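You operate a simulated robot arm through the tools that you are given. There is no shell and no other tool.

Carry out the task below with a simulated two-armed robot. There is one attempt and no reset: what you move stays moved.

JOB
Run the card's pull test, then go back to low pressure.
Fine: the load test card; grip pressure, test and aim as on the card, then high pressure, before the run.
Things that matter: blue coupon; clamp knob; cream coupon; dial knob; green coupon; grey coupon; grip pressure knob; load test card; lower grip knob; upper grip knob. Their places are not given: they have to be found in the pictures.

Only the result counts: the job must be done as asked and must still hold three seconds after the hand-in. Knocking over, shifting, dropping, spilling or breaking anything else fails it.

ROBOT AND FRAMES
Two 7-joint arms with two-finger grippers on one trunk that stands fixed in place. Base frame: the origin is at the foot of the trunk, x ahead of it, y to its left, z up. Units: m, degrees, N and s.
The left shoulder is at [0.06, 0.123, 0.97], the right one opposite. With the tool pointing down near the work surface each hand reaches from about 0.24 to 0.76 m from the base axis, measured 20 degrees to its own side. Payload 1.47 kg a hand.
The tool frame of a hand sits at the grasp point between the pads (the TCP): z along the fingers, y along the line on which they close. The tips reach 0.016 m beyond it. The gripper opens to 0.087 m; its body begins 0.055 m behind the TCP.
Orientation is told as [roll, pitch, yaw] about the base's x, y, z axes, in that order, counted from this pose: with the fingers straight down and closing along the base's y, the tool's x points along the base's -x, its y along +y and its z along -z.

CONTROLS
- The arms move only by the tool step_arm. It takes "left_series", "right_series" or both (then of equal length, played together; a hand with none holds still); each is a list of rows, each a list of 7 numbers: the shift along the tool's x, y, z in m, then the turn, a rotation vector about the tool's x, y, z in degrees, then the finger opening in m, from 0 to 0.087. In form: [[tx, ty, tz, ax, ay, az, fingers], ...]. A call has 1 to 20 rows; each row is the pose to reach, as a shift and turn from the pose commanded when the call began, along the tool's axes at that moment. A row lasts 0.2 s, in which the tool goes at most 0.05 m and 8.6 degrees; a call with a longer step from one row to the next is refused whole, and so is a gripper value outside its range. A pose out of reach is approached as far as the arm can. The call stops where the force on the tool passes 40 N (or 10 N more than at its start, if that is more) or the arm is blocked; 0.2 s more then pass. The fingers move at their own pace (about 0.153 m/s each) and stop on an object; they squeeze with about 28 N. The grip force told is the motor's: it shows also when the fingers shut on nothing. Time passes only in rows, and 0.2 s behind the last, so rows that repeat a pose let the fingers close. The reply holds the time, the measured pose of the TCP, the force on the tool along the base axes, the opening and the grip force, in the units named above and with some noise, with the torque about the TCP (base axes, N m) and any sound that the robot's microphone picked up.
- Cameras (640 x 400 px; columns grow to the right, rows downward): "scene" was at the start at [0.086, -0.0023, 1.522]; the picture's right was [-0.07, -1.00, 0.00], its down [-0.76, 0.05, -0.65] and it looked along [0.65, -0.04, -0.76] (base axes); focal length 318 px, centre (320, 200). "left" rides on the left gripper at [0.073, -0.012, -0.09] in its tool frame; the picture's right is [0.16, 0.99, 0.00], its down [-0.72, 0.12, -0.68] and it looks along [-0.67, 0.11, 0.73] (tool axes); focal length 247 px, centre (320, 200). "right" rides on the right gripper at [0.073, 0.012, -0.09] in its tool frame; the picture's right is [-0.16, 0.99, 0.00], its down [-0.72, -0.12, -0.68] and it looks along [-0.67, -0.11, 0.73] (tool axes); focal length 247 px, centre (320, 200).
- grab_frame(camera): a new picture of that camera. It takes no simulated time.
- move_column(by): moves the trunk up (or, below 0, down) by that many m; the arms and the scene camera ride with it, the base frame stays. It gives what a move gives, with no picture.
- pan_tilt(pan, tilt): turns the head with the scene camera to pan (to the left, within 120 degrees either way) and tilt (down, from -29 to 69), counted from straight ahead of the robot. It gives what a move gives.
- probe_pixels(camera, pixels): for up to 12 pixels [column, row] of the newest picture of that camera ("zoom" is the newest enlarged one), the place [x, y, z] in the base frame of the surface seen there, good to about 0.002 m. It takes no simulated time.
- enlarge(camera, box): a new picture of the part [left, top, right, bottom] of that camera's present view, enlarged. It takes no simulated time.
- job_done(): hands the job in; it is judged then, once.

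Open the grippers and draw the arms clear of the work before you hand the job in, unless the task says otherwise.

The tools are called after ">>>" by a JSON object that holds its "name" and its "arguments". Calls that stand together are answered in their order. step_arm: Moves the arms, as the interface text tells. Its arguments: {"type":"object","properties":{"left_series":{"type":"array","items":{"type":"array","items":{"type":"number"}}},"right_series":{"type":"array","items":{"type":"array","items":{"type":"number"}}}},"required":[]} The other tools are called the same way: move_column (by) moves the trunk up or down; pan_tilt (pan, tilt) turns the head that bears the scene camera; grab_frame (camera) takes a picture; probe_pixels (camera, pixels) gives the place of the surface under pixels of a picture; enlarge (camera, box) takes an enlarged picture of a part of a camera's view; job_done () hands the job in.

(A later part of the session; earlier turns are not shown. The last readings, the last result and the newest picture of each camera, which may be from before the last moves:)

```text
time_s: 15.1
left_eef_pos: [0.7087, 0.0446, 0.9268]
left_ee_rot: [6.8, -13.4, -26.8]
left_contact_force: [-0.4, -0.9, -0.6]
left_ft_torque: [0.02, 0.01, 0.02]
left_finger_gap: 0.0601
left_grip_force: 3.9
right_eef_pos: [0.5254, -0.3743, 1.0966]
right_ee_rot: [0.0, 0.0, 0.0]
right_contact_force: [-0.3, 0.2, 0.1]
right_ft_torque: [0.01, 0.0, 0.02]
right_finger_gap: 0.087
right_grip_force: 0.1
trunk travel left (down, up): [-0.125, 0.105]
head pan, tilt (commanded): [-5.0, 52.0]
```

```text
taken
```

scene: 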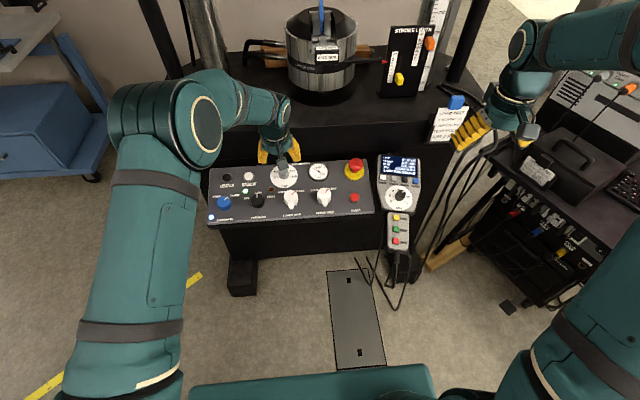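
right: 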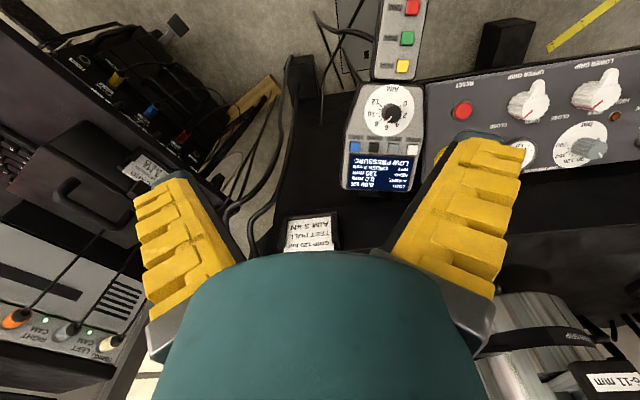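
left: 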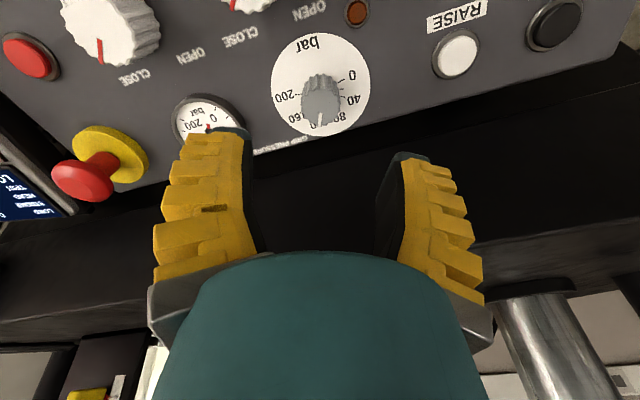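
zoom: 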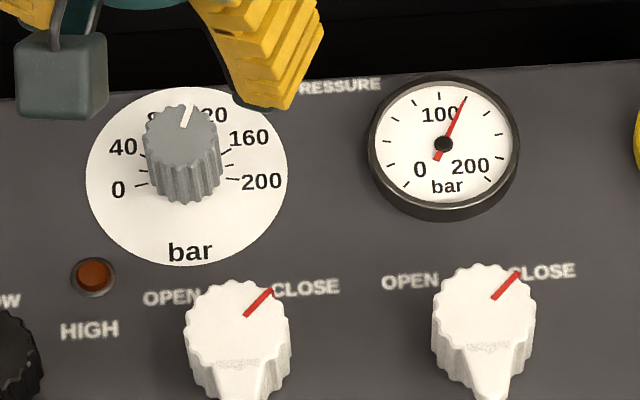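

The gauge stays at 120 bar with the pointer at 120. Now I bring the right hand over the AIM knob, tilted -15° and yawed -11° to match the pendant.

>>> {"name": "step_arm", "arguments": {"right_series": [[-0.0095, 0.0128, 0.0223, 0.18, -1.87, 1.37, 0.08], [-0.019, 0.0256, 0.0446, 0.36, -3.74, 2.73, 0.07], [-0.0285, 0.0384, 0.0669, 0.54, -5.61, 4.1, 0.06], [-0.038, 0.0512, 0.0892, 0.72, -7.48, 5.47, 0.055], [-0.0475, 0.064, 0.1115, 0.9, -9.34, 6.83, 0.055], [-0.057, 0.0768, 0.1338, 1.08, -11.21, 8.2, 0.055], [-0.0665, 0.0896, 0.1561, 1.26, -13.08, 9.56, 0.055], [-0.076, 0.1024, 0.1784, 1.44, -14.95, 10.93, 0.055], [-0.076, 0.1024, 0.1784, 1.44, -14.95, 10.93, 0.055]]}}

>>> {"name": "grab_frame", "arguments": {"camera": "right"}}

```text
time_s: 17.1
left_eef_pos: [0.709, 0.044, 0.9267]
left_ee_rot: [6.6, -13.5, -26.8]
left_contact_force: [0.6, 0.3, 0.0]
left_ft_torque: [-0.02, 0.01, -0.04]
left_finger_gap: 0.06
left_grip_force: 4.0
right_eef_pos: [0.6001, -0.2737, 0.9165]
right_ee_rot: [0.0, -15.1, -11.0]
right_contact_force: [-0.6, 1.7, -0.7]
right_ft_torque: [-0.03, 0.01, 0.02]
right_finger_gap: 0.06
right_grip_force: 3.5
trunk travel left (down, up): [-0.125, 0.105]
head pan, tilt (commanded): [-5.0, 52.0]
```

```text
taken
```

right: 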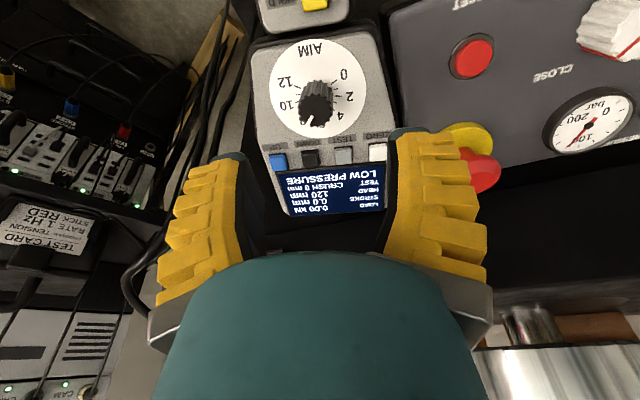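

The AIM knob's top is at about (317,108), on the tool axis as predicted (320,109). I zoom to read its pointer and scale.

>>> {"name": "enlarge", "arguments": {"camera": "right", "box": [250, 30, 400, 180]}}

>>> {"name": "probe_pixels", "arguments": {"camera": "zoom", "pixels": [[316, 305], [316, 240], [360, 345], [230, 370], [140, 385], [470, 340], [330, 330]]}}

```text
2.67 times, centred on (325, 105) of right
```

zoom: 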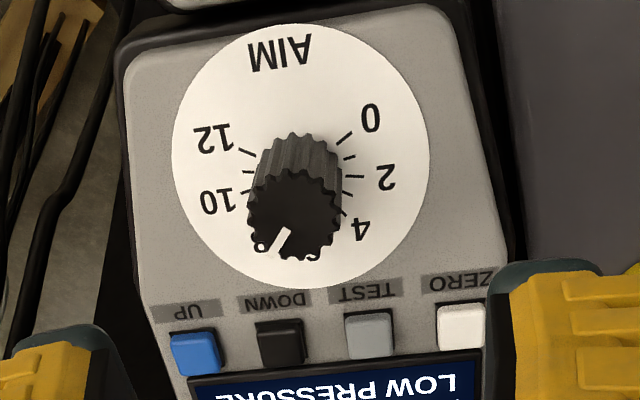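

```text
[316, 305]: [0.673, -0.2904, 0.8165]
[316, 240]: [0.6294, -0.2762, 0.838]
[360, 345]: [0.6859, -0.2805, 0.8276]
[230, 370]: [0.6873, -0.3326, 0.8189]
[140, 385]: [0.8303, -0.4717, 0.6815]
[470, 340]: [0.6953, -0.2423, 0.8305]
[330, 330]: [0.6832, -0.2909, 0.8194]
```

The pointer is at about +38° (8, matching the screen's "CRUSH 8 mm"), so it must turn about -100° to 3. I turn the hand +47° clockwise, shift 2.5 mm to the knob's axis and descend part-way.

>>> {"name": "step_arm", "arguments": {"right_series": [[-0.0005, -0.001, 0.008, 0, 0, 8, 0.055], [-0.001, -0.0025, 0.016, 0, 0, 16, 0.055], [-0.001, -0.0025, 0.024, 0, 0, 24, 0.055], [-0.001, -0.0025, 0.032, 0, 0, 32, 0.055], [-0.001, -0.0025, 0.04, 0, 0, 40, 0.055], [-0.001, -0.0025, 0.048, 0, 0, 47, 0.055], [-0.001, -0.0025, 0.05, 0, 0, 47, 0.055]]}}

>>> {"name": "grab_frame", "arguments": {"camera": "right"}}

>>> {"name": "enlarge", "arguments": {"camera": "scene", "box": [340, 80, 480, 220]}}

```text
time_s: 18.7
left_eef_pos: [0.7099, 0.0439, 0.9273]
left_ee_rot: [6.7, -13.5, -26.9]
left_contact_force: [-0.9, -0.1, -0.7]
left_ft_torque: [-0.01, 0.0, 0.04]
left_finger_gap: 0.0601
left_grip_force: 3.6
right_eef_pos: [0.6141, -0.2771, 0.8706]
right_ee_rot: [11.1, -10.2, -59.2]
right_contact_force: [-0.3, -0.4, 0.0]
right_ft_torque: [0.0, -0.04, 0.0]
right_finger_gap: 0.0599
right_grip_force: 3.2
trunk travel left (down, up): [-0.125, 0.105]
head pan, tilt (commanded): [-5.0, 52.0]
```

```text
taken
```

right: 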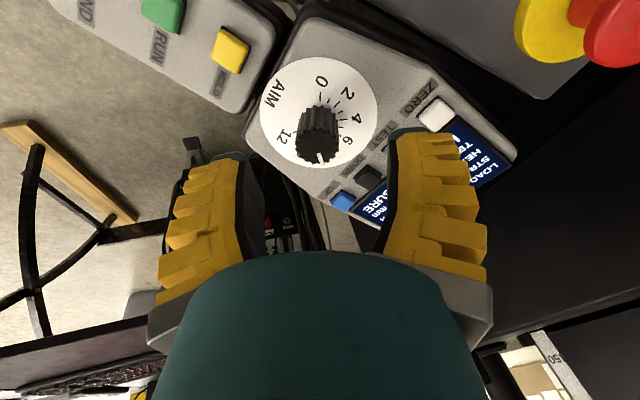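

```text
2.86 times, centred on (410, 150) of scene
```

zoom: 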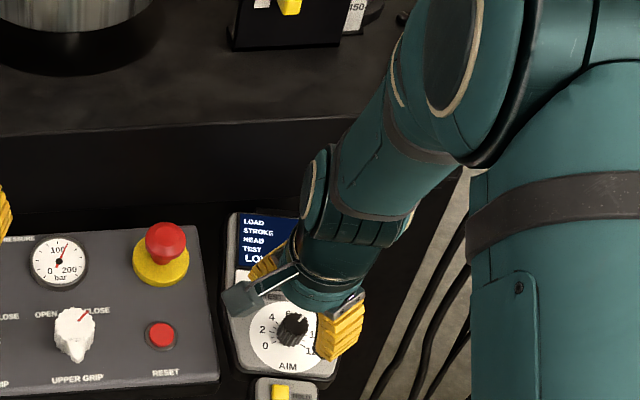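

The knob is between the fingers at about (318,147). I zoom to check centring.

>>> {"name": "enlarge", "arguments": {"camera": "right", "box": [240, 60, 400, 220]}}

```text
2.50 times, centred on (320, 140) of right
```

zoom: 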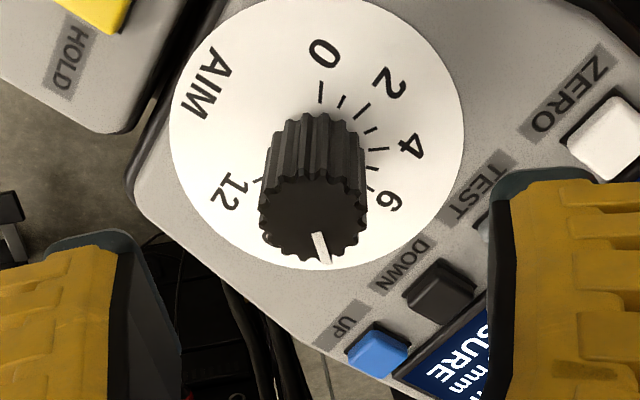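

Knob is within ~1.5 mm of the tool axis. I narrow the opening, descend to h≈22 mm and check before closing.

>>> {"name": "step_arm", "arguments": {"right_series": [[0, -0.001, 0.0, 0, 0, 0, 0.045], [0, -0.001, 0.012, 0, 0, 0, 0.042], [0, -0.001, 0.024, 0, 0, 0, 0.042], [0, -0.001, 0.036, 0, 0, 0, 0.042], [0, -0.001, 0.047, 0, 0, 0, 0.042], [0, -0.001, 0.047, 0, 0, 0, 0.042]]}}

>>> {"name": "grab_frame", "arguments": {"camera": "right"}}

```text
time_s: 20.1
left_eef_pos: [0.7095, 0.0444, 0.9263]
left_ee_rot: [6.8, -13.5, -26.9]
left_contact_force: [0.3, 0.5, -0.1]
left_ft_torque: [0.01, -0.01, 0.01]
left_finger_gap: 0.0602
left_grip_force: 4.0
right_eef_pos: [0.6241, -0.2805, 0.8241]
right_ee_rot: [11.1, -10.2, -58.9]
right_contact_force: [-0.2, -0.3, -0.7]
right_ft_torque: [0.01, -0.01, 0.01]
right_finger_gap: 0.0477
right_grip_force: 4.8
trunk travel left (down, up): [-0.125, 0.105]
head pan, tilt (commanded): [-5.0, 52.0]
```

```text
taken
```

right: 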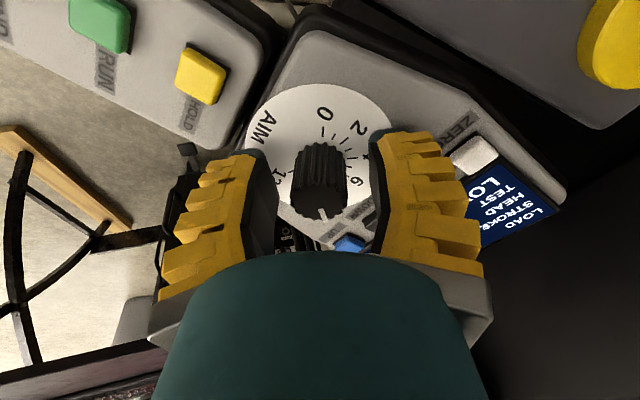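

No contact and the knob is centred at (321,188). I close the fingers on it.

>>> {"name": "step_arm", "arguments": {"right_series": [[0, 0, 0, 0, 0, 0, 0.03], [0, 0, 0, 0, 0, 0, 0.01], [0, 0, 0, 0, 0, 0, 0.01], [0, 0, 0, 0, 0, 0, 0.01]]}}

>>> {"name": "grab_frame", "arguments": {"camera": "right"}}

```text
time_s: 21.1
left_eef_pos: [0.7095, 0.0449, 0.9276]
left_ee_rot: [6.7, -13.5, -26.8]
left_contact_force: [0.1, 0.6, 0.0]
left_ft_torque: [0.01, 0.01, -0.02]
left_finger_gap: 0.0601
left_grip_force: 4.1
right_eef_pos: [0.624, -0.2796, 0.824]
right_ee_rot: [11.1, -10.1, -58.9]
right_contact_force: [-1.4, -0.5, -0.2]
right_ft_torque: [0.03, -0.03, -0.01]
right_finger_gap: 0.0216
right_grip_force: 29.8
trunk travel left (down, up): [-0.125, 0.105]
head pan, tilt (commanded): [-5.0, 52.0]
```

```text
taken
```

right: 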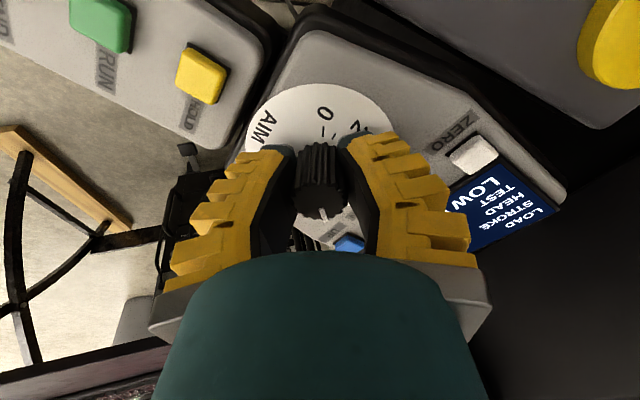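

Gripped (gap 21.6 mm). I turn 49° counter-clockwise as the first half and check the readout.

>>> {"name": "step_arm", "arguments": {"right_series": [[0, 0, 0, 0, 0, -7, 0.01], [0, 0, 0, 0, 0, -14, 0.01], [0, 0, 0, 0, 0, -21, 0.01], [0, 0, 0, 0, 0, -28, 0.01], [0, 0, 0, 0, 0, -35, 0.01], [0, 0, 0, 0, 0, -42, 0.01], [0, 0, 0, 0, 0, -49, 0.01], [0, 0, 0, 0, 0, -49, 0.01]]}}

>>> {"name": "grab_frame", "arguments": {"camera": "right"}}

>>> {"name": "enlarge", "arguments": {"camera": "scene", "box": [365, 130, 445, 220]}}

```text
time_s: 22.9
left_eef_pos: [0.709, 0.0455, 0.9271]
left_ee_rot: [6.7, -13.5, -26.8]
left_contact_force: [-0.3, 0.9, 0.5]
left_ft_torque: [0.0, -0.02, 0.0]
left_finger_gap: 0.0602
left_grip_force: 3.0
right_eef_pos: [0.6244, -0.2794, 0.824]
right_ee_rot: [-0.7, -15.1, -8.8]
right_contact_force: [-4.1, -5.2, 10.8]
right_ft_torque: [0.04, -0.04, 0.03]
right_finger_gap: 0.0188
right_grip_force: 29.9
trunk travel left (down, up): [-0.125, 0.105]
head pan, tilt (commanded): [-5.0, 52.0]
```

```text
taken
```

right: 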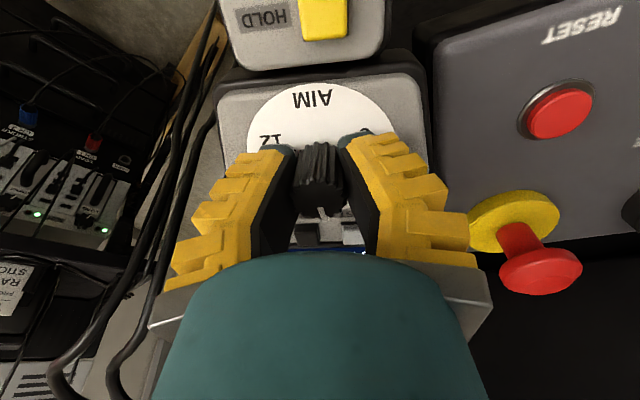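

```text
4.44 times, centred on (405, 175) of scene
```

zoom: 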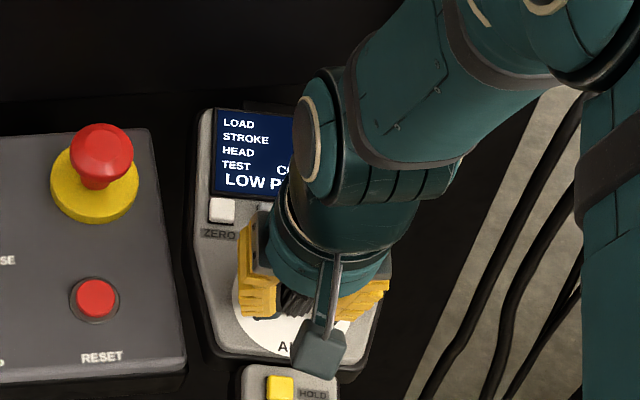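

The scene view of the number is hidden by the hand; I zoom on the right camera to see whether the knob followed.

>>> {"name": "enlarge", "arguments": {"camera": "right", "box": [260, 110, 380, 230]}}

>>> {"name": "enlarge", "arguments": {"camera": "right", "box": [220, 60, 420, 260]}}

```text
3.33 times, centred on (320, 170) of right
```

zoom: 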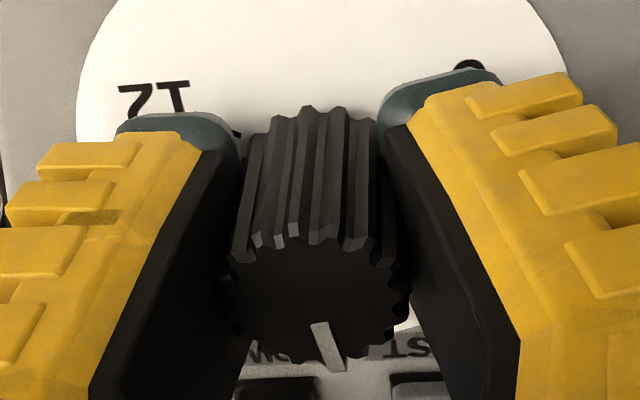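

```text
2.00 times, centred on (320, 160) of right
```

zoom: 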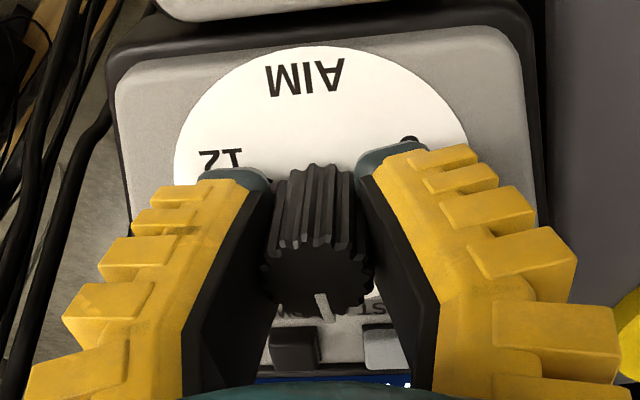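

The knob followed, with its pointer now about -12° (≈5.4). I turn 48° further counter-clockwise towards 3.

>>> {"name": "step_arm", "arguments": {"right_series": [[0, 0, 0, 0, 0, -7, 0.01], [0, 0, 0, 0, 0, -14, 0.01], [0, 0, 0, 0, 0, -21, 0.01], [0, 0, 0, 0, 0, -28, 0.01], [0, 0, 0, 0, 0, -35, 0.01], [0, 0, 0, 0, 0, -42, 0.01], [0, 0, 0, 0, 0, -48, 0.01], [0, 0, 0, 0, 0, -48, 0.01]]}}

>>> {"name": "enlarge", "arguments": {"camera": "right", "box": [260, 110, 380, 230]}}

>>> {"name": "enlarge", "arguments": {"camera": "scene", "box": [365, 130, 445, 220]}}

>>> {"name": "grab_frame", "arguments": {"camera": "right"}}

```text
time_s: 24.7
left_eef_pos: [0.7089, 0.0456, 0.9288]
left_ee_rot: [6.7, -13.6, -26.8]
left_contact_force: [0.2, -0.6, -0.6]
left_ft_torque: [0.02, -0.02, -0.03]
left_finger_gap: 0.0599
left_grip_force: 3.4
right_eef_pos: [0.6249, -0.2806, 0.8242]
right_ee_rot: [-11.7, -9.6, 40.1]
right_contact_force: [-7.6, -3.7, 14.6]
right_ft_torque: [-0.04, -0.12, 0.06]
right_finger_gap: 0.0165
right_grip_force: 30.1
trunk travel left (down, up): [-0.125, 0.105]
head pan, tilt (commanded): [-5.0, 52.0]
```

```text
3.33 times, centred on (320, 170) of right
```

zoom: 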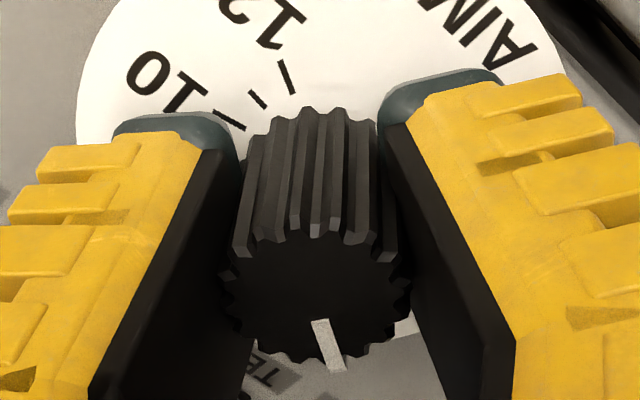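

```text
4.44 times, centred on (405, 175) of scene
```

zoom: 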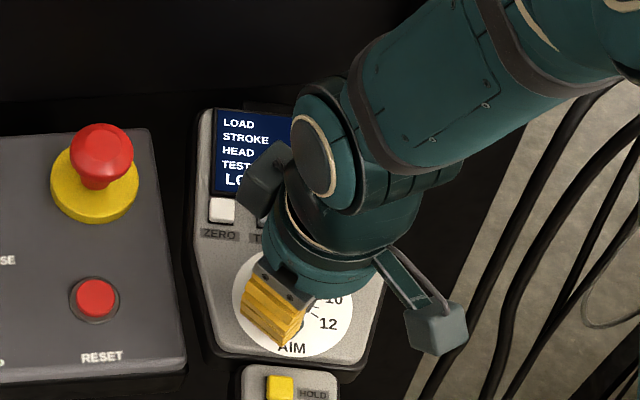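

```text
taken
```

right: 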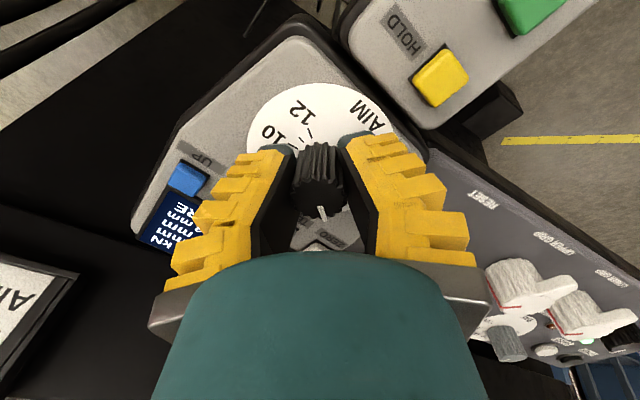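

The dial labels 10/12 have moved as expected relative to the hand. I release, retreat along the tool axis and check pointer and screen.

>>> {"name": "step_arm", "arguments": {"right_series": [[0, 0, 0, 0, 0, 0, 0.025], [0, 0, 0, 0, 0, 0, 0.042], [0, 0, 0, 0, 0, 0, 0.042], [0, 0, -0.015, 0, 0, 0, 0.042], [0, 0, -0.035, 0, 0, 0, 0.045], [0, 0, -0.06, 0, 0, 0, 0.045], [0, 0, -0.085, 0, 0, 0, 0.045], [0, 0, -0.1, 0, 0, 0, 0.045], [0, 0, -0.1, 0, 0, 0, 0.045]]}}

>>> {"name": "grab_frame", "arguments": {"camera": "right"}}

>>> {"name": "enlarge", "arguments": {"camera": "scene", "box": [365, 130, 445, 220]}}

```text
time_s: 26.7
left_eef_pos: [0.7093, 0.0435, 0.9264]
left_ee_rot: [6.9, -13.4, -26.8]
left_contact_force: [0.3, 0.2, -0.4]
left_ft_torque: [0.01, 0.0, 0.01]
left_finger_gap: 0.0602
left_grip_force: 3.6
right_eef_pos: [0.6, -0.2737, 0.9208]
right_ee_rot: [-11.7, -9.7, 39.9]
right_contact_force: [1.0, -0.1, -0.1]
right_ft_torque: [0.0, -0.02, 0.01]
right_finger_gap: 0.0504
right_grip_force: 3.8
trunk travel left (down, up): [-0.125, 0.105]
head pan, tilt (commanded): [-5.0, 52.0]
```

```text
taken
```

right: 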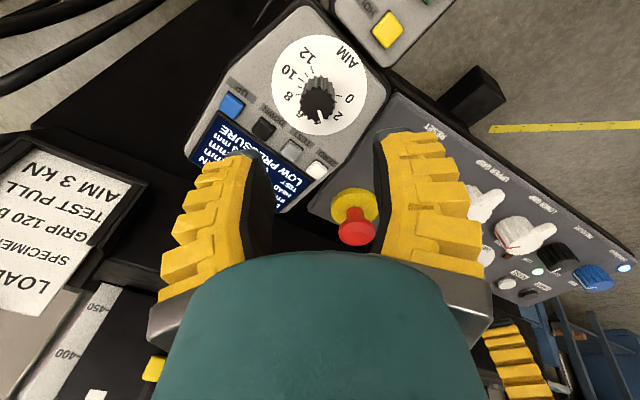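

```text
4.44 times, centred on (405, 175) of scene
```

zoom: 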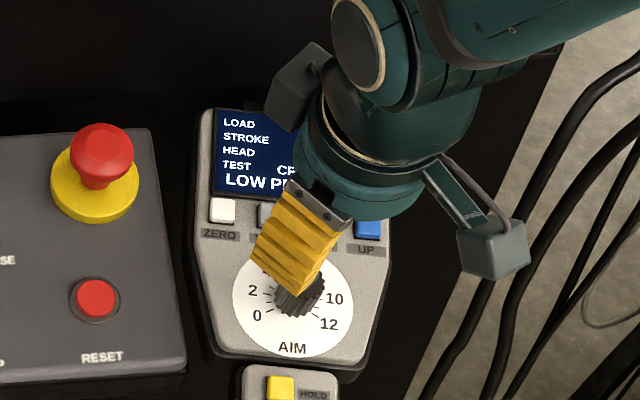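

I zoom on the right camera's view of the dial and screen to read the value.

>>> {"name": "enlarge", "arguments": {"camera": "right", "box": [190, 30, 380, 215]}}

>>> {"name": "enlarge", "arguments": {"camera": "right", "box": [265, 30, 375, 140]}}

```text
2.16 times, centred on (285, 122) of right
```

zoom: 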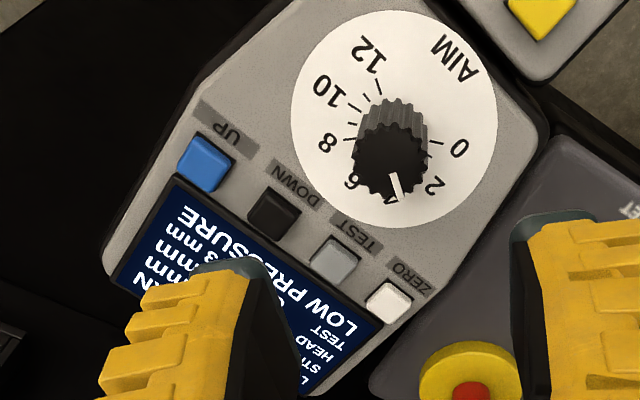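

```text
3.64 times, centred on (320, 85) of right
```

zoom: 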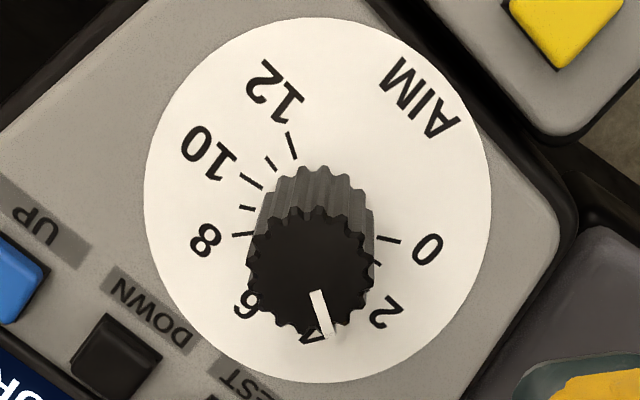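

The pointer now lies between 2 and 4, and the screen seems to read "3 mm" but a finger covers part. I turn the hand back +50°, raise it and close the fingers, so the right camera sees the screen.

>>> {"name": "step_arm", "arguments": {"right_series": [[0, 0, -0.01, 0, 0, 7, 0.045], [0, 0, -0.02, 0, 0, 14, 0.03], [0, 0, -0.03, 0, 0, 21, 0.02], [0, 0, -0.04, 0, 0, 28, 0.01], [0, 0, -0.05, 0, 0, 35, 0.0], [0, 0, -0.06, 0, 0, 42, 0.0], [0, 0, -0.07, 0, 0, 50, 0.0], [0, 0, -0.07, 0, 0, 50, 0.0]]}}

>>> {"name": "grab_frame", "arguments": {"camera": "right"}}

>>> {"name": "enlarge", "arguments": {"camera": "scene", "box": [365, 130, 445, 220]}}

```text
time_s: 28.5
left_eef_pos: [0.7093, 0.0435, 0.927]
left_ee_rot: [6.7, -13.5, -26.8]
left_contact_force: [0.6, 0.1, 0.0]
left_ft_torque: [-0.01, -0.01, 0.01]
left_finger_gap: 0.0603
left_grip_force: 3.9
right_eef_pos: [0.5804, -0.2718, 0.9885]
right_ee_rot: [0.0, -15.1, -11.1]
right_contact_force: [-0.3, 0.5, -0.5]
right_ft_torque: [0.01, -0.01, 0.01]
right_finger_gap: 0.0002
right_grip_force: 28.1
trunk travel left (down, up): [-0.125, 0.105]
head pan, tilt (commanded): [-5.0, 52.0]
```

```text
taken
```

right: 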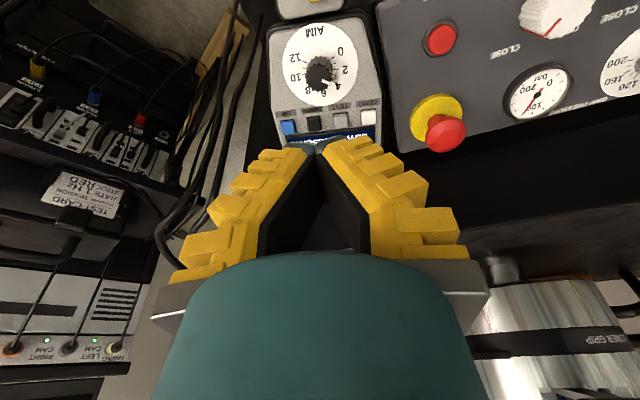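

```text
4.44 times, centred on (405, 175) of scene
```

zoom: 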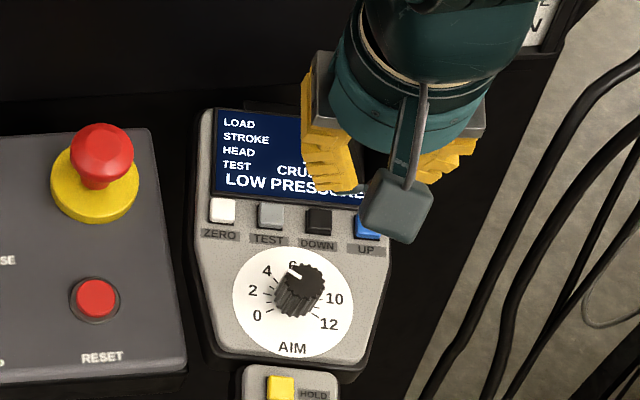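

Now for the TEST button at zoom (271,214): I probe its top and its neighbours for exact positions.

>>> {"name": "probe_pixels", "arguments": {"camera": "zoom", "pixels": [[271, 213], [263, 213], [279, 213], [271, 207], [271, 220], [222, 208], [319, 219], [271, 240], [245, 225]]}}

>>> {"name": "enlarge", "arguments": {"camera": "right", "box": [260, 90, 390, 160]}}

>>> {"name": "probe_pixels", "arguments": {"camera": "zoom", "pixels": [[395, 140], [395, 150], [265, 160], [525, 130], [330, 150], [140, 170]]}}

```text
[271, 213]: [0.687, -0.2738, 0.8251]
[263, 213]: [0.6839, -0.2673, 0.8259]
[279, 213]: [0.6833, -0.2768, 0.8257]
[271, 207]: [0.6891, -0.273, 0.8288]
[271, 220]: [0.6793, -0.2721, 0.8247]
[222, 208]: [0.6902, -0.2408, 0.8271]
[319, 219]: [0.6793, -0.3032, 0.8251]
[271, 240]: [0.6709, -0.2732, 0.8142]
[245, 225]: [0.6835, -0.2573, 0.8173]
```

```text
4.92 times, centred on (325, 125) of right
```

zoom: 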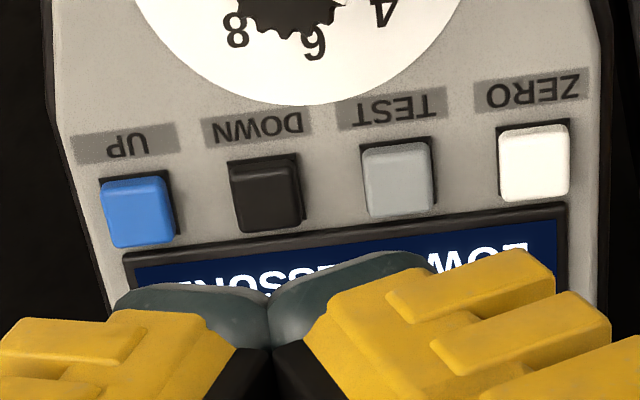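

```text
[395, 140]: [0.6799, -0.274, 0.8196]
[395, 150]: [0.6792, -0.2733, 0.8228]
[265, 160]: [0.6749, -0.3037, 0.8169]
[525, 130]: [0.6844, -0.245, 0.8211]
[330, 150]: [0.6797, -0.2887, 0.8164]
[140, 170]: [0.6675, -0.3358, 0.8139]
```

TEST's top centre is about (0.684, -0.2725, 0.826). I move the closed right fingertips to hover 40 mm above it, aiming 3 mm toward the near edge to stay clear of the screen bezel.

>>> {"name": "step_arm", "arguments": {"right_series": [[-0.0133, 0.0047, 0.015, 0, 0, 0, 0.0], [-0.0266, 0.0094, 0.03, 0, 0, 0, 0.0], [-0.04, 0.0141, 0.045, 0, 0, 0, 0.0], [-0.0532, 0.0188, 0.06, 0, 0, 0, 0.0], [-0.0532, 0.0188, 0.085, 0, 0, 0, 0.0], [-0.0532, 0.0188, 0.11, 0, 0, 0, 0.0], [-0.0532, 0.0188, 0.1273, 0, 0, 0, 0.0], [-0.0532, 0.0188, 0.1273, 0, 0, 0, 0.0]]}}

>>> {"name": "grab_frame", "arguments": {"camera": "right"}}

>>> {"name": "enlarge", "arguments": {"camera": "scene", "box": [365, 120, 445, 210]}}

```text
time_s: 30.3
left_eef_pos: [0.7079, 0.0433, 0.9269]
left_ee_rot: [6.7, -13.5, -26.8]
left_contact_force: [0.3, 0.4, -0.1]
left_ft_torque: [0.02, 0.01, -0.01]
left_finger_gap: 0.0602
left_grip_force: 3.5
right_eef_pos: [0.6674, -0.2677, 0.8799]
right_ee_rot: [0.0, -15.1, -11.0]
right_contact_force: [-1.1, 0.7, 0.0]
right_ft_torque: [-0.01, 0.0, 0.02]
right_finger_gap: 0.0
right_grip_force: 28.4
trunk travel left (down, up): [-0.125, 0.105]
head pan, tilt (commanded): [-5.0, 52.0]
```

```text
taken
```

right: 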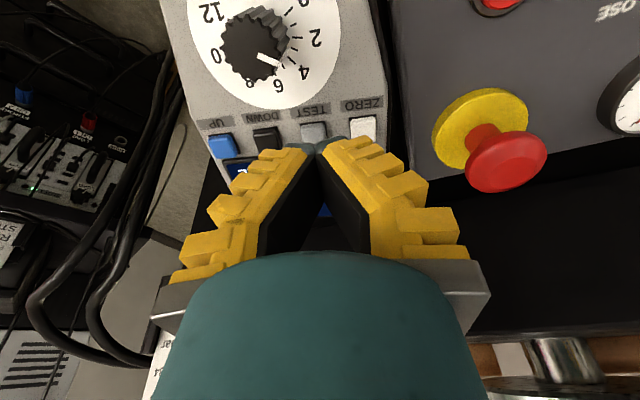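

```text
4.44 times, centred on (405, 165) of scene
```

zoom: 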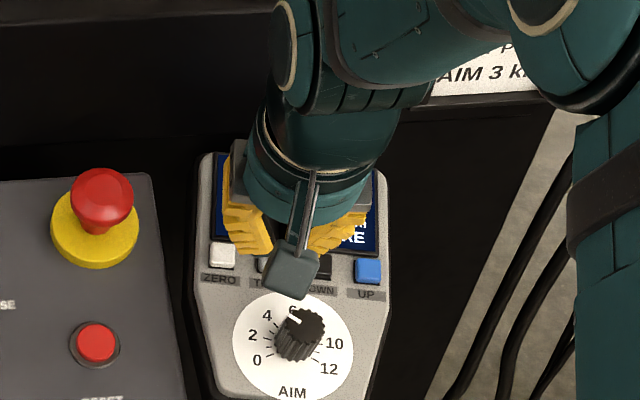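

The TEST button appears at about (314,132), while the tool axis hits at (320,129); I zoom to measure the sideways correction.

>>> {"name": "enlarge", "arguments": {"camera": "right", "box": [260, 90, 390, 170]}}

```text
4.92 times, centred on (325, 130) of right
```

zoom: 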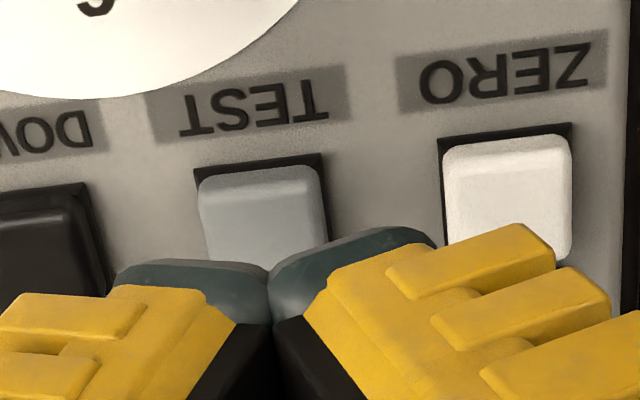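

The button centre sits about 4.5 mm to the picture's left of the tool axis. I shift that over and press down in small steps to just past expected contact.

>>> {"name": "step_arm", "arguments": {"right_series": [[0, -0.0045, 0.0, 0, 0, 0, 0.0], [0, -0.0045, 0.015, 0, 0, 0, 0.0], [0, -0.0045, 0.028, 0, 0, 0, 0.0], [0, -0.0045, 0.034, 0, 0, 0, 0.0], [0, -0.0045, 0.038, 0, 0, 0, 0.0], [0, -0.0045, 0.04, 0, 0, 0, 0.0]]}}

>>> {"name": "enlarge", "arguments": {"camera": "right", "box": [260, 90, 390, 220]}}

```text
time_s: 31.7
left_eef_pos: [0.7093, 0.0455, 0.9263]
left_ee_rot: [6.7, -13.5, -26.8]
left_contact_force: [-0.2, -0.8, -0.2]
left_ft_torque: [0.01, -0.02, -0.03]
left_finger_gap: 0.0598
left_grip_force: 3.4
right_eef_pos: [0.6757, -0.276, 0.8384]
right_ee_rot: [0.0, -15.0, -11.1]
right_contact_force: [0.5, 0.0, -0.4]
right_ft_torque: [0.02, -0.01, -0.02]
right_finger_gap: 0.0
right_grip_force: 28.0
trunk travel left (down, up): [-0.125, 0.105]
head pan, tilt (commanded): [-5.0, 52.0]
```

```text
3.08 times, centred on (325, 155) of right
```

zoom: 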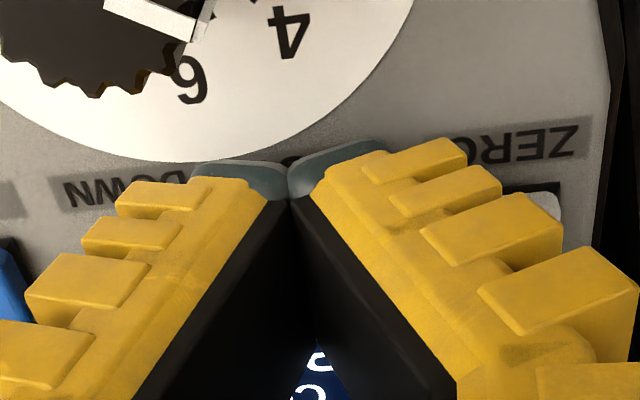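

No contact yet. I press further in 1 mm steps.

>>> {"name": "step_arm", "arguments": {"right_series": [[0, 0, 0.001, 0, 0, 0, 0.0], [0, 0, 0.002, 0, 0, 0, 0.0], [0, 0, 0.003, 0, 0, 0, 0.0]]}}

>>> {"name": "enlarge", "arguments": {"camera": "right", "box": [260, 90, 390, 260]}}

```text
time_s: 32.5
left_eef_pos: [0.7093, 0.0442, 0.9266]
left_ee_rot: [6.8, -13.6, -26.8]
left_contact_force: [0.2, 0.0, 0.3]
left_ft_torque: [-0.01, 0.02, -0.02]
left_finger_gap: 0.0599
left_grip_force: 3.7
right_eef_pos: [0.6776, -0.2771, 0.8373]
right_ee_rot: [0.1, -15.0, -11.1]
right_contact_force: [-1.8, 0.6, 2.1]
right_ft_torque: [0.0, -0.03, 0.0]
right_finger_gap: 0.0002
right_grip_force: 27.4
trunk travel left (down, up): [-0.125, 0.105]
head pan, tilt (commanded): [-5.0, 52.0]
heard: click
```

```text
2.35 times, centred on (325, 175) of right
```

zoom: 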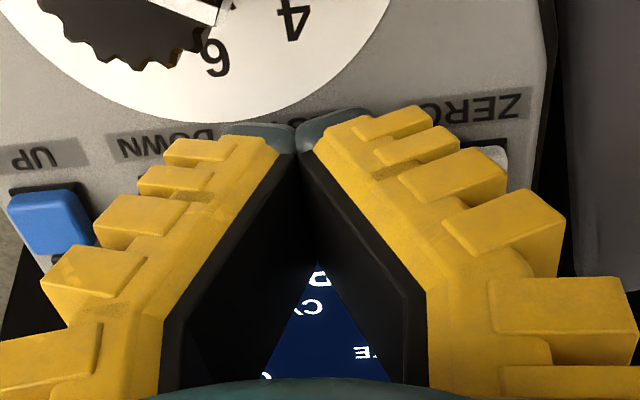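

A click was heard at ~2 N. I lift off 60 mm and draw the hand back to see the screen.

>>> {"name": "step_arm", "arguments": {"right_series": [[0, 0, -0.005, 0, 0, 0, 0.0], [0, 0, -0.025, 0, 0, 0, 0.0], [0, 0, -0.05, 0, 0, 0, 0.0], [0, -0.03, -0.08, 0, 0, 0, 0.0], [0, -0.07, -0.1, 0, 0, 0, 0.0], [0, -0.1, -0.11, 0, 0, 0, 0.0], [0, -0.12, -0.12, 0, 0, 0, 0.0], [0, -0.12, -0.12, 0, 0, 0, 0.0]]}}

>>> {"name": "enlarge", "arguments": {"camera": "scene", "box": [365, 145, 445, 235]}}

>>> {"name": "grab_frame", "arguments": {"camera": "scene"}}

```text
time_s: 34.3
left_eef_pos: [0.7097, 0.0436, 0.9267]
left_ee_rot: [6.7, -13.5, -26.8]
left_contact_force: [0.3, 0.0, -0.3]
left_ft_torque: [0.01, 0.0, -0.02]
left_finger_gap: 0.0599
left_grip_force: 3.5
right_eef_pos: [0.6238, -0.3881, 0.9565]
right_ee_rot: [0.0, -14.9, -11.0]
right_contact_force: [0.3, -0.2, 0.5]
right_ft_torque: [-0.01, 0.02, 0.04]
right_finger_gap: 0.0001
right_grip_force: 28.5
trunk travel left (down, up): [-0.125, 0.105]
head pan, tilt (commanded): [-5.0, 52.0]
```

```text
4.44 times, centred on (405, 190) of scene
```

zoom: 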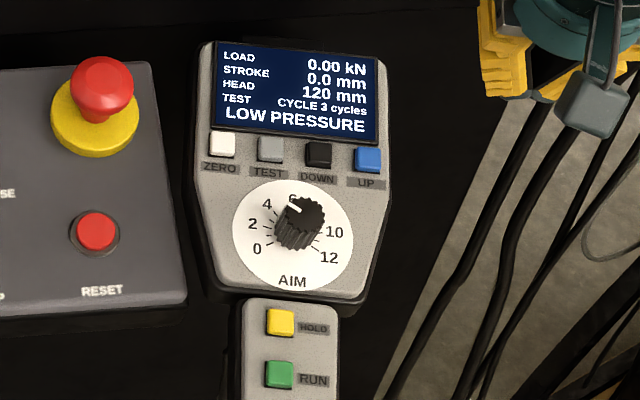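

```text
taken
```

scene: 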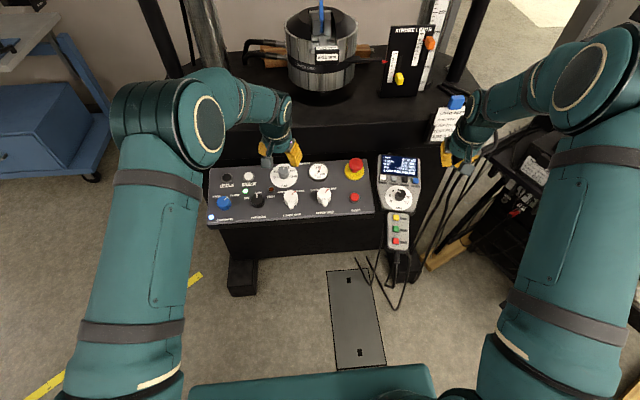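

The screen now says "CYCLE 3 cycles", so AIM is 3; TEST needs another press to reach PULL. I retrace and press again.

>>> {"name": "step_arm", "arguments": {"right_series": [[0, 0.03, 0.01, 0, 0, 0, 0.0], [0, 0.07, 0.03, 0, 0, 0, 0.0], [0, 0.105, 0.06, 0, 0, 0, 0.0], [0, 0.12, 0.09, 0, 0, 0, 0.0], [0, 0.12, 0.108, 0, 0, 0, 0.0], [0, 0.12, 0.114, 0, 0, 0, 0.0], [0, 0.12, 0.117, 0, 0, 0, 0.0], [0, 0.12, 0.119, 0, 0, 0, 0.0], [0, 0.12, 0.12, 0, 0, 0, 0.0]]}}

>>> {"name": "enlarge", "arguments": {"camera": "right", "box": [260, 90, 390, 260]}}

```text
time_s: 36.3
left_eef_pos: [0.7089, 0.0445, 0.9264]
left_ee_rot: [6.7, -13.5, -26.7]
left_contact_force: [0.1, -0.3, -0.4]
left_ft_torque: [0.0, -0.01, 0.02]
left_finger_gap: 0.0599
left_grip_force: 3.6
right_eef_pos: [0.6782, -0.2765, 0.8385]
right_ee_rot: [-0.1, -15.1, -11.0]
right_contact_force: [-0.8, -0.9, 2.7]
right_ft_torque: [-0.01, -0.02, -0.02]
right_finger_gap: 0.0001
right_grip_force: 27.9
trunk travel left (down, up): [-0.125, 0.105]
head pan, tilt (commanded): [-5.0, 52.0]
heard: click
```

```text
2.35 times, centred on (325, 175) of right
```

zoom: 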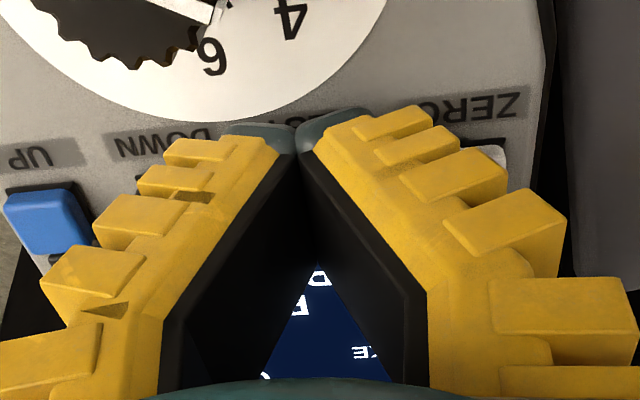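

Another click. I lift away again by the same path to read the screen.

>>> {"name": "step_arm", "arguments": {"right_series": [[0, 0, -0.005, 0, 0, 0, 0.0], [0, 0, -0.025, 0, 0, 0, 0.0], [0, 0, -0.05, 0, 0, 0, 0.0], [0, -0.03, -0.08, 0, 0, 0, 0.0], [0, -0.07, -0.1, 0, 0, 0, 0.0], [0, -0.1, -0.11, 0, 0, 0, 0.0], [0, -0.12, -0.12, 0, 0, 0, 0.0], [0, -0.12, -0.12, 0, 0, 0, 0.0]]}}

>>> {"name": "enlarge", "arguments": {"camera": "scene", "box": [365, 145, 445, 235]}}

```text
time_s: 38.1
left_eef_pos: [0.7082, 0.0445, 0.9264]
left_ee_rot: [6.8, -13.4, -26.8]
left_contact_force: [0.1, -0.5, -0.5]
left_ft_torque: [0.01, 0.03, -0.02]
left_finger_gap: 0.06
left_grip_force: 3.7
right_eef_pos: [0.6258, -0.3897, 0.9533]
right_ee_rot: [0.1, -15.0, -11.0]
right_contact_force: [0.1, -0.8, -0.3]
right_ft_torque: [-0.01, 0.0, 0.02]
right_finger_gap: 0.0
right_grip_force: 28.0
trunk travel left (down, up): [-0.125, 0.105]
head pan, tilt (commanded): [-5.0, 52.0]
```

```text
4.44 times, centred on (405, 190) of scene
```

zoom: 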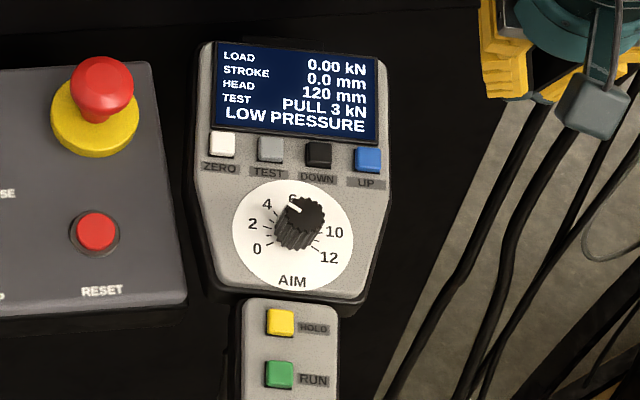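

The screen shows "PULL 3 kN" with grip pressure at 120 bar. Next is HIGH pressure: I move the left hand over the PRESSURE selector, turned to about -25°.

>>> {"name": "step_arm", "arguments": {"left_series": [[0.0141, 0.0042, 0.0005, 0, 0, -6.4, 0.055], [0.0282, 0.0085, 0.001, 0, 0, -12.8, 0.055], [0.0423, 0.0127, 0.0014, 0, 0, -19.2, 0.055], [0.0565, 0.0169, 0.0019, 0, 0, -25.6, 0.055], [0.0706, 0.0211, 0.0024, 0, 0, -32, 0.055], [0.0847, 0.0254, 0.0029, 0, 0, -38.4, 0.055], [0.0988, 0.0296, 0.0033, 0, 0, -44.8, 0.055], [0.1129, 0.0338, 0.0038, 0, 0, -51, 0.055], [0.1129, 0.0338, 0.0038, 0, 0, -51, 0.055]]}}

>>> {"name": "grab_frame", "arguments": {"camera": "left"}}

>>> {"name": "enlarge", "arguments": {"camera": "left", "box": [230, 40, 410, 200]}}

```text
time_s: 40.1
left_eef_pos: [0.6241, 0.1255, 0.9001]
left_ee_rot: [-6.6, -13.6, 25.9]
left_contact_force: [0.6, 0.3, 0.2]
left_ft_torque: [0.03, 0.02, -0.01]
left_finger_gap: 0.0599
left_grip_force: 4.0
right_eef_pos: [0.6241, -0.39, 0.9522]
right_ee_rot: [0.0, -14.9, -11.0]
right_contact_force: [0.1, -0.6, 0.0]
right_ft_torque: [-0.02, 0.01, 0.01]
right_finger_gap: 0.0002
right_grip_force: 28.0
trunk travel left (down, up): [-0.125, 0.105]
head pan, tilt (commanded): [-5.0, 52.0]
```

```text
taken
```

left: 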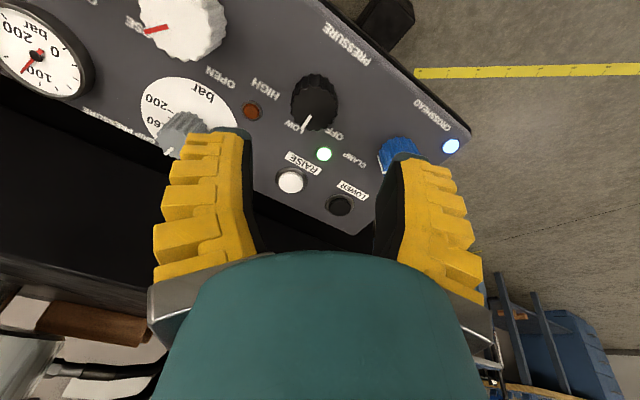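

```text
2.50 times, centred on (320, 120) of left
```

zoom: 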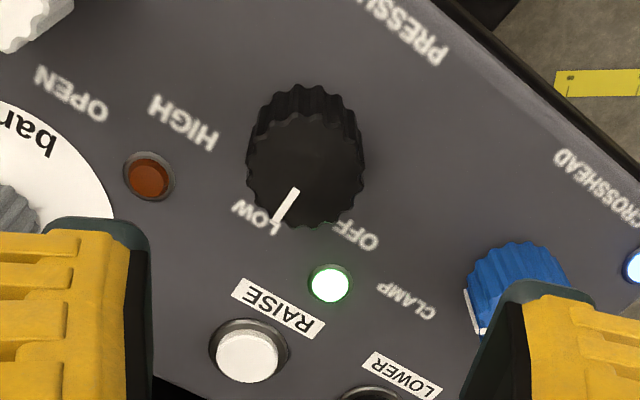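

The selector top is ~4 mm to the picture's left of the tool axis; labels put OFF/LOW/HIGH at about -60°/0°/+60°. I correct and lower part-way.

>>> {"name": "step_arm", "arguments": {"left_series": [[-0.0005, -0.002, 0.01, 0, 0, 0, 0.055], [-0.001, -0.004, 0.025, 0, 0, 0, 0.055], [-0.001, -0.004, 0.04, 0, 0, 0, 0.055], [-0.001, -0.004, 0.055, 0, 0, 0, 0.055], [-0.001, -0.004, 0.055, 0, 0, 0, 0.055]]}}

>>> {"name": "enlarge", "arguments": {"camera": "left", "box": [220, 70, 420, 240]}}

```text
time_s: 41.3
left_eef_pos: [0.6428, 0.1203, 0.8487]
left_ee_rot: [-6.5, -13.6, 25.8]
left_contact_force: [1.0, 0.8, -0.5]
left_ft_torque: [-0.02, -0.04, 0.0]
left_finger_gap: 0.0598
left_grip_force: 3.2
right_eef_pos: [0.6245, -0.3891, 0.9525]
right_ee_rot: [-0.1, -15.0, -11.1]
right_contact_force: [0.1, 0.3, -0.3]
right_ft_torque: [-0.02, 0.01, 0.03]
right_finger_gap: 0.0001
right_grip_force: 28.1
trunk travel left (down, up): [-0.125, 0.105]
head pan, tilt (commanded): [-5.0, 52.0]
```

```text
2.35 times, centred on (320, 155) of left
```

zoom: 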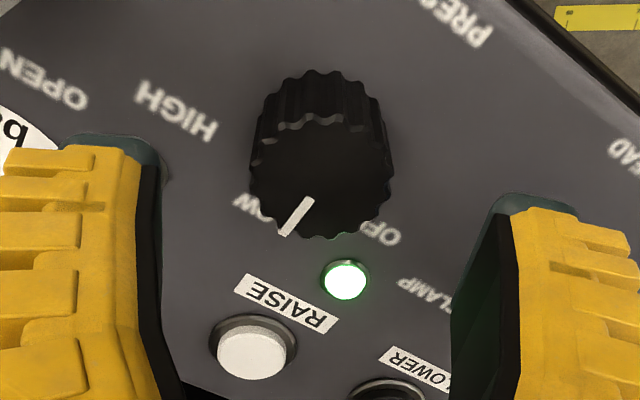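

The selector is now centred (zoom (321,178) vs predicted (320,174)). I descend 46 mm and close on it.

>>> {"name": "step_arm", "arguments": {"left_series": [[0, 0, 0.015, 0, 0, 0, 0.055], [0, 0, 0.03, 0, 0, 0, 0.055], [0, 0, 0.04, 0, 0, 0, 0.055], [0, 0, 0.046, 0, 0, 0, 0.055], [0, 0, 0.046, 0, 0, 0, 0.04], [0, 0, 0.046, 0, 0, 0, 0.02], [0, 0, 0.046, 0, 0, 0, 0.015], [0, 0, 0.046, 0, 0, 0, 0.015]]}}

>>> {"name": "grab_frame", "arguments": {"camera": "left"}}

```text
time_s: 43.1
left_eef_pos: [0.6548, 0.1221, 0.8038]
left_ee_rot: [-6.5, -13.6, 25.9]
left_contact_force: [2.6, -2.5, 2.4]
left_ft_torque: [-0.02, -0.08, -0.03]
left_finger_gap: 0.0309
left_grip_force: 30.1
right_eef_pos: [0.6251, -0.3893, 0.9538]
right_ee_rot: [-0.1, -15.0, -11.0]
right_contact_force: [0.0, -0.4, -0.5]
right_ft_torque: [0.02, 0.01, 0.01]
right_finger_gap: 0.0
right_grip_force: 27.8
trunk travel left (down, up): [-0.125, 0.105]
head pan, tilt (commanded): [-5.0, 52.0]
```

```text
taken
```

left: 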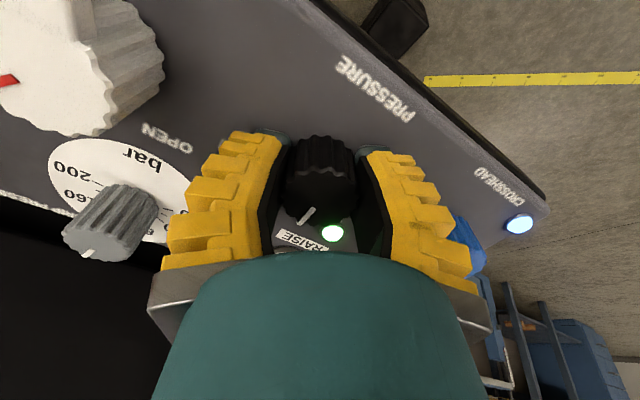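

Gripped at 31 mm gap. I turn +50° clockwise towards HIGH.

>>> {"name": "step_arm", "arguments": {"left_series": [[0, 0, 0, 0, 0, 7, 0.015], [0, 0, 0, 0, 0, 14, 0.015], [0, 0, 0, 0, 0, 21, 0.015], [0, 0, 0, 0, 0, 28, 0.015], [0, 0, 0, 0, 0, 35, 0.015], [0, 0, 0, 0, 0, 42, 0.015], [0, 0, 0, 0, 0, 48, 0.015], [0, 0, 0, 0, 0, 48, 0.015]]}}

>>> {"name": "grab_frame", "arguments": {"camera": "left"}}

>>> {"name": "enlarge", "arguments": {"camera": "scene", "box": [200, 150, 440, 250]}}

```text
time_s: 44.9
left_eef_pos: [0.6548, 0.1232, 0.8045]
left_ee_rot: [5.9, -13.9, -23.9]
left_contact_force: [1.6, 3.7, 9.0]
left_ft_torque: [-0.03, 0.04, -0.06]
left_finger_gap: 0.0305
left_grip_force: 29.6
right_eef_pos: [0.6246, -0.3895, 0.9529]
right_ee_rot: [0.1, -14.9, -11.0]
right_contact_force: [-0.1, 0.1, 0.7]
right_ft_torque: [0.03, 0.03, 0.04]
right_finger_gap: 0.0002
right_grip_force: 27.9
trunk travel left (down, up): [-0.125, 0.105]
head pan, tilt (commanded): [-5.0, 52.0]
```

```text
taken
```

left: 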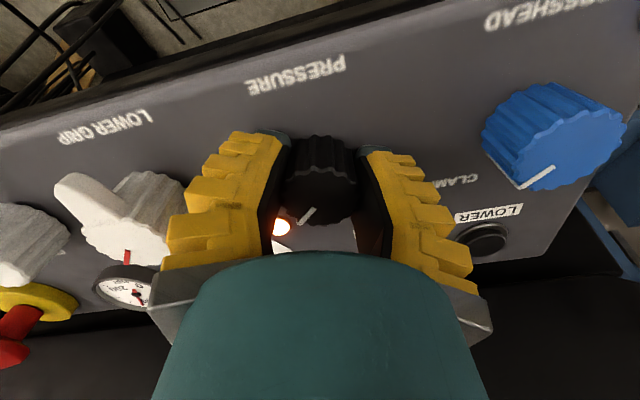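

```text
2.67 times, centred on (320, 200) of scene
```

zoom: 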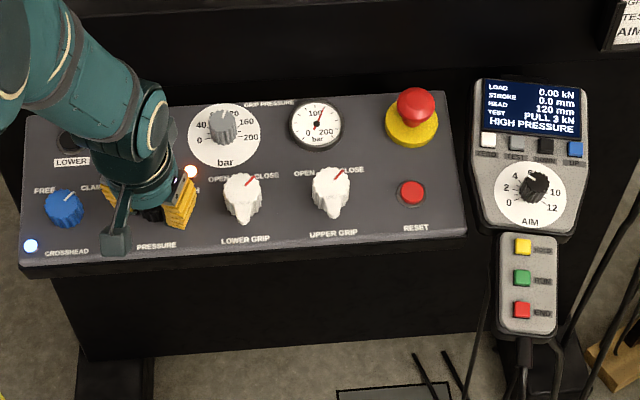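

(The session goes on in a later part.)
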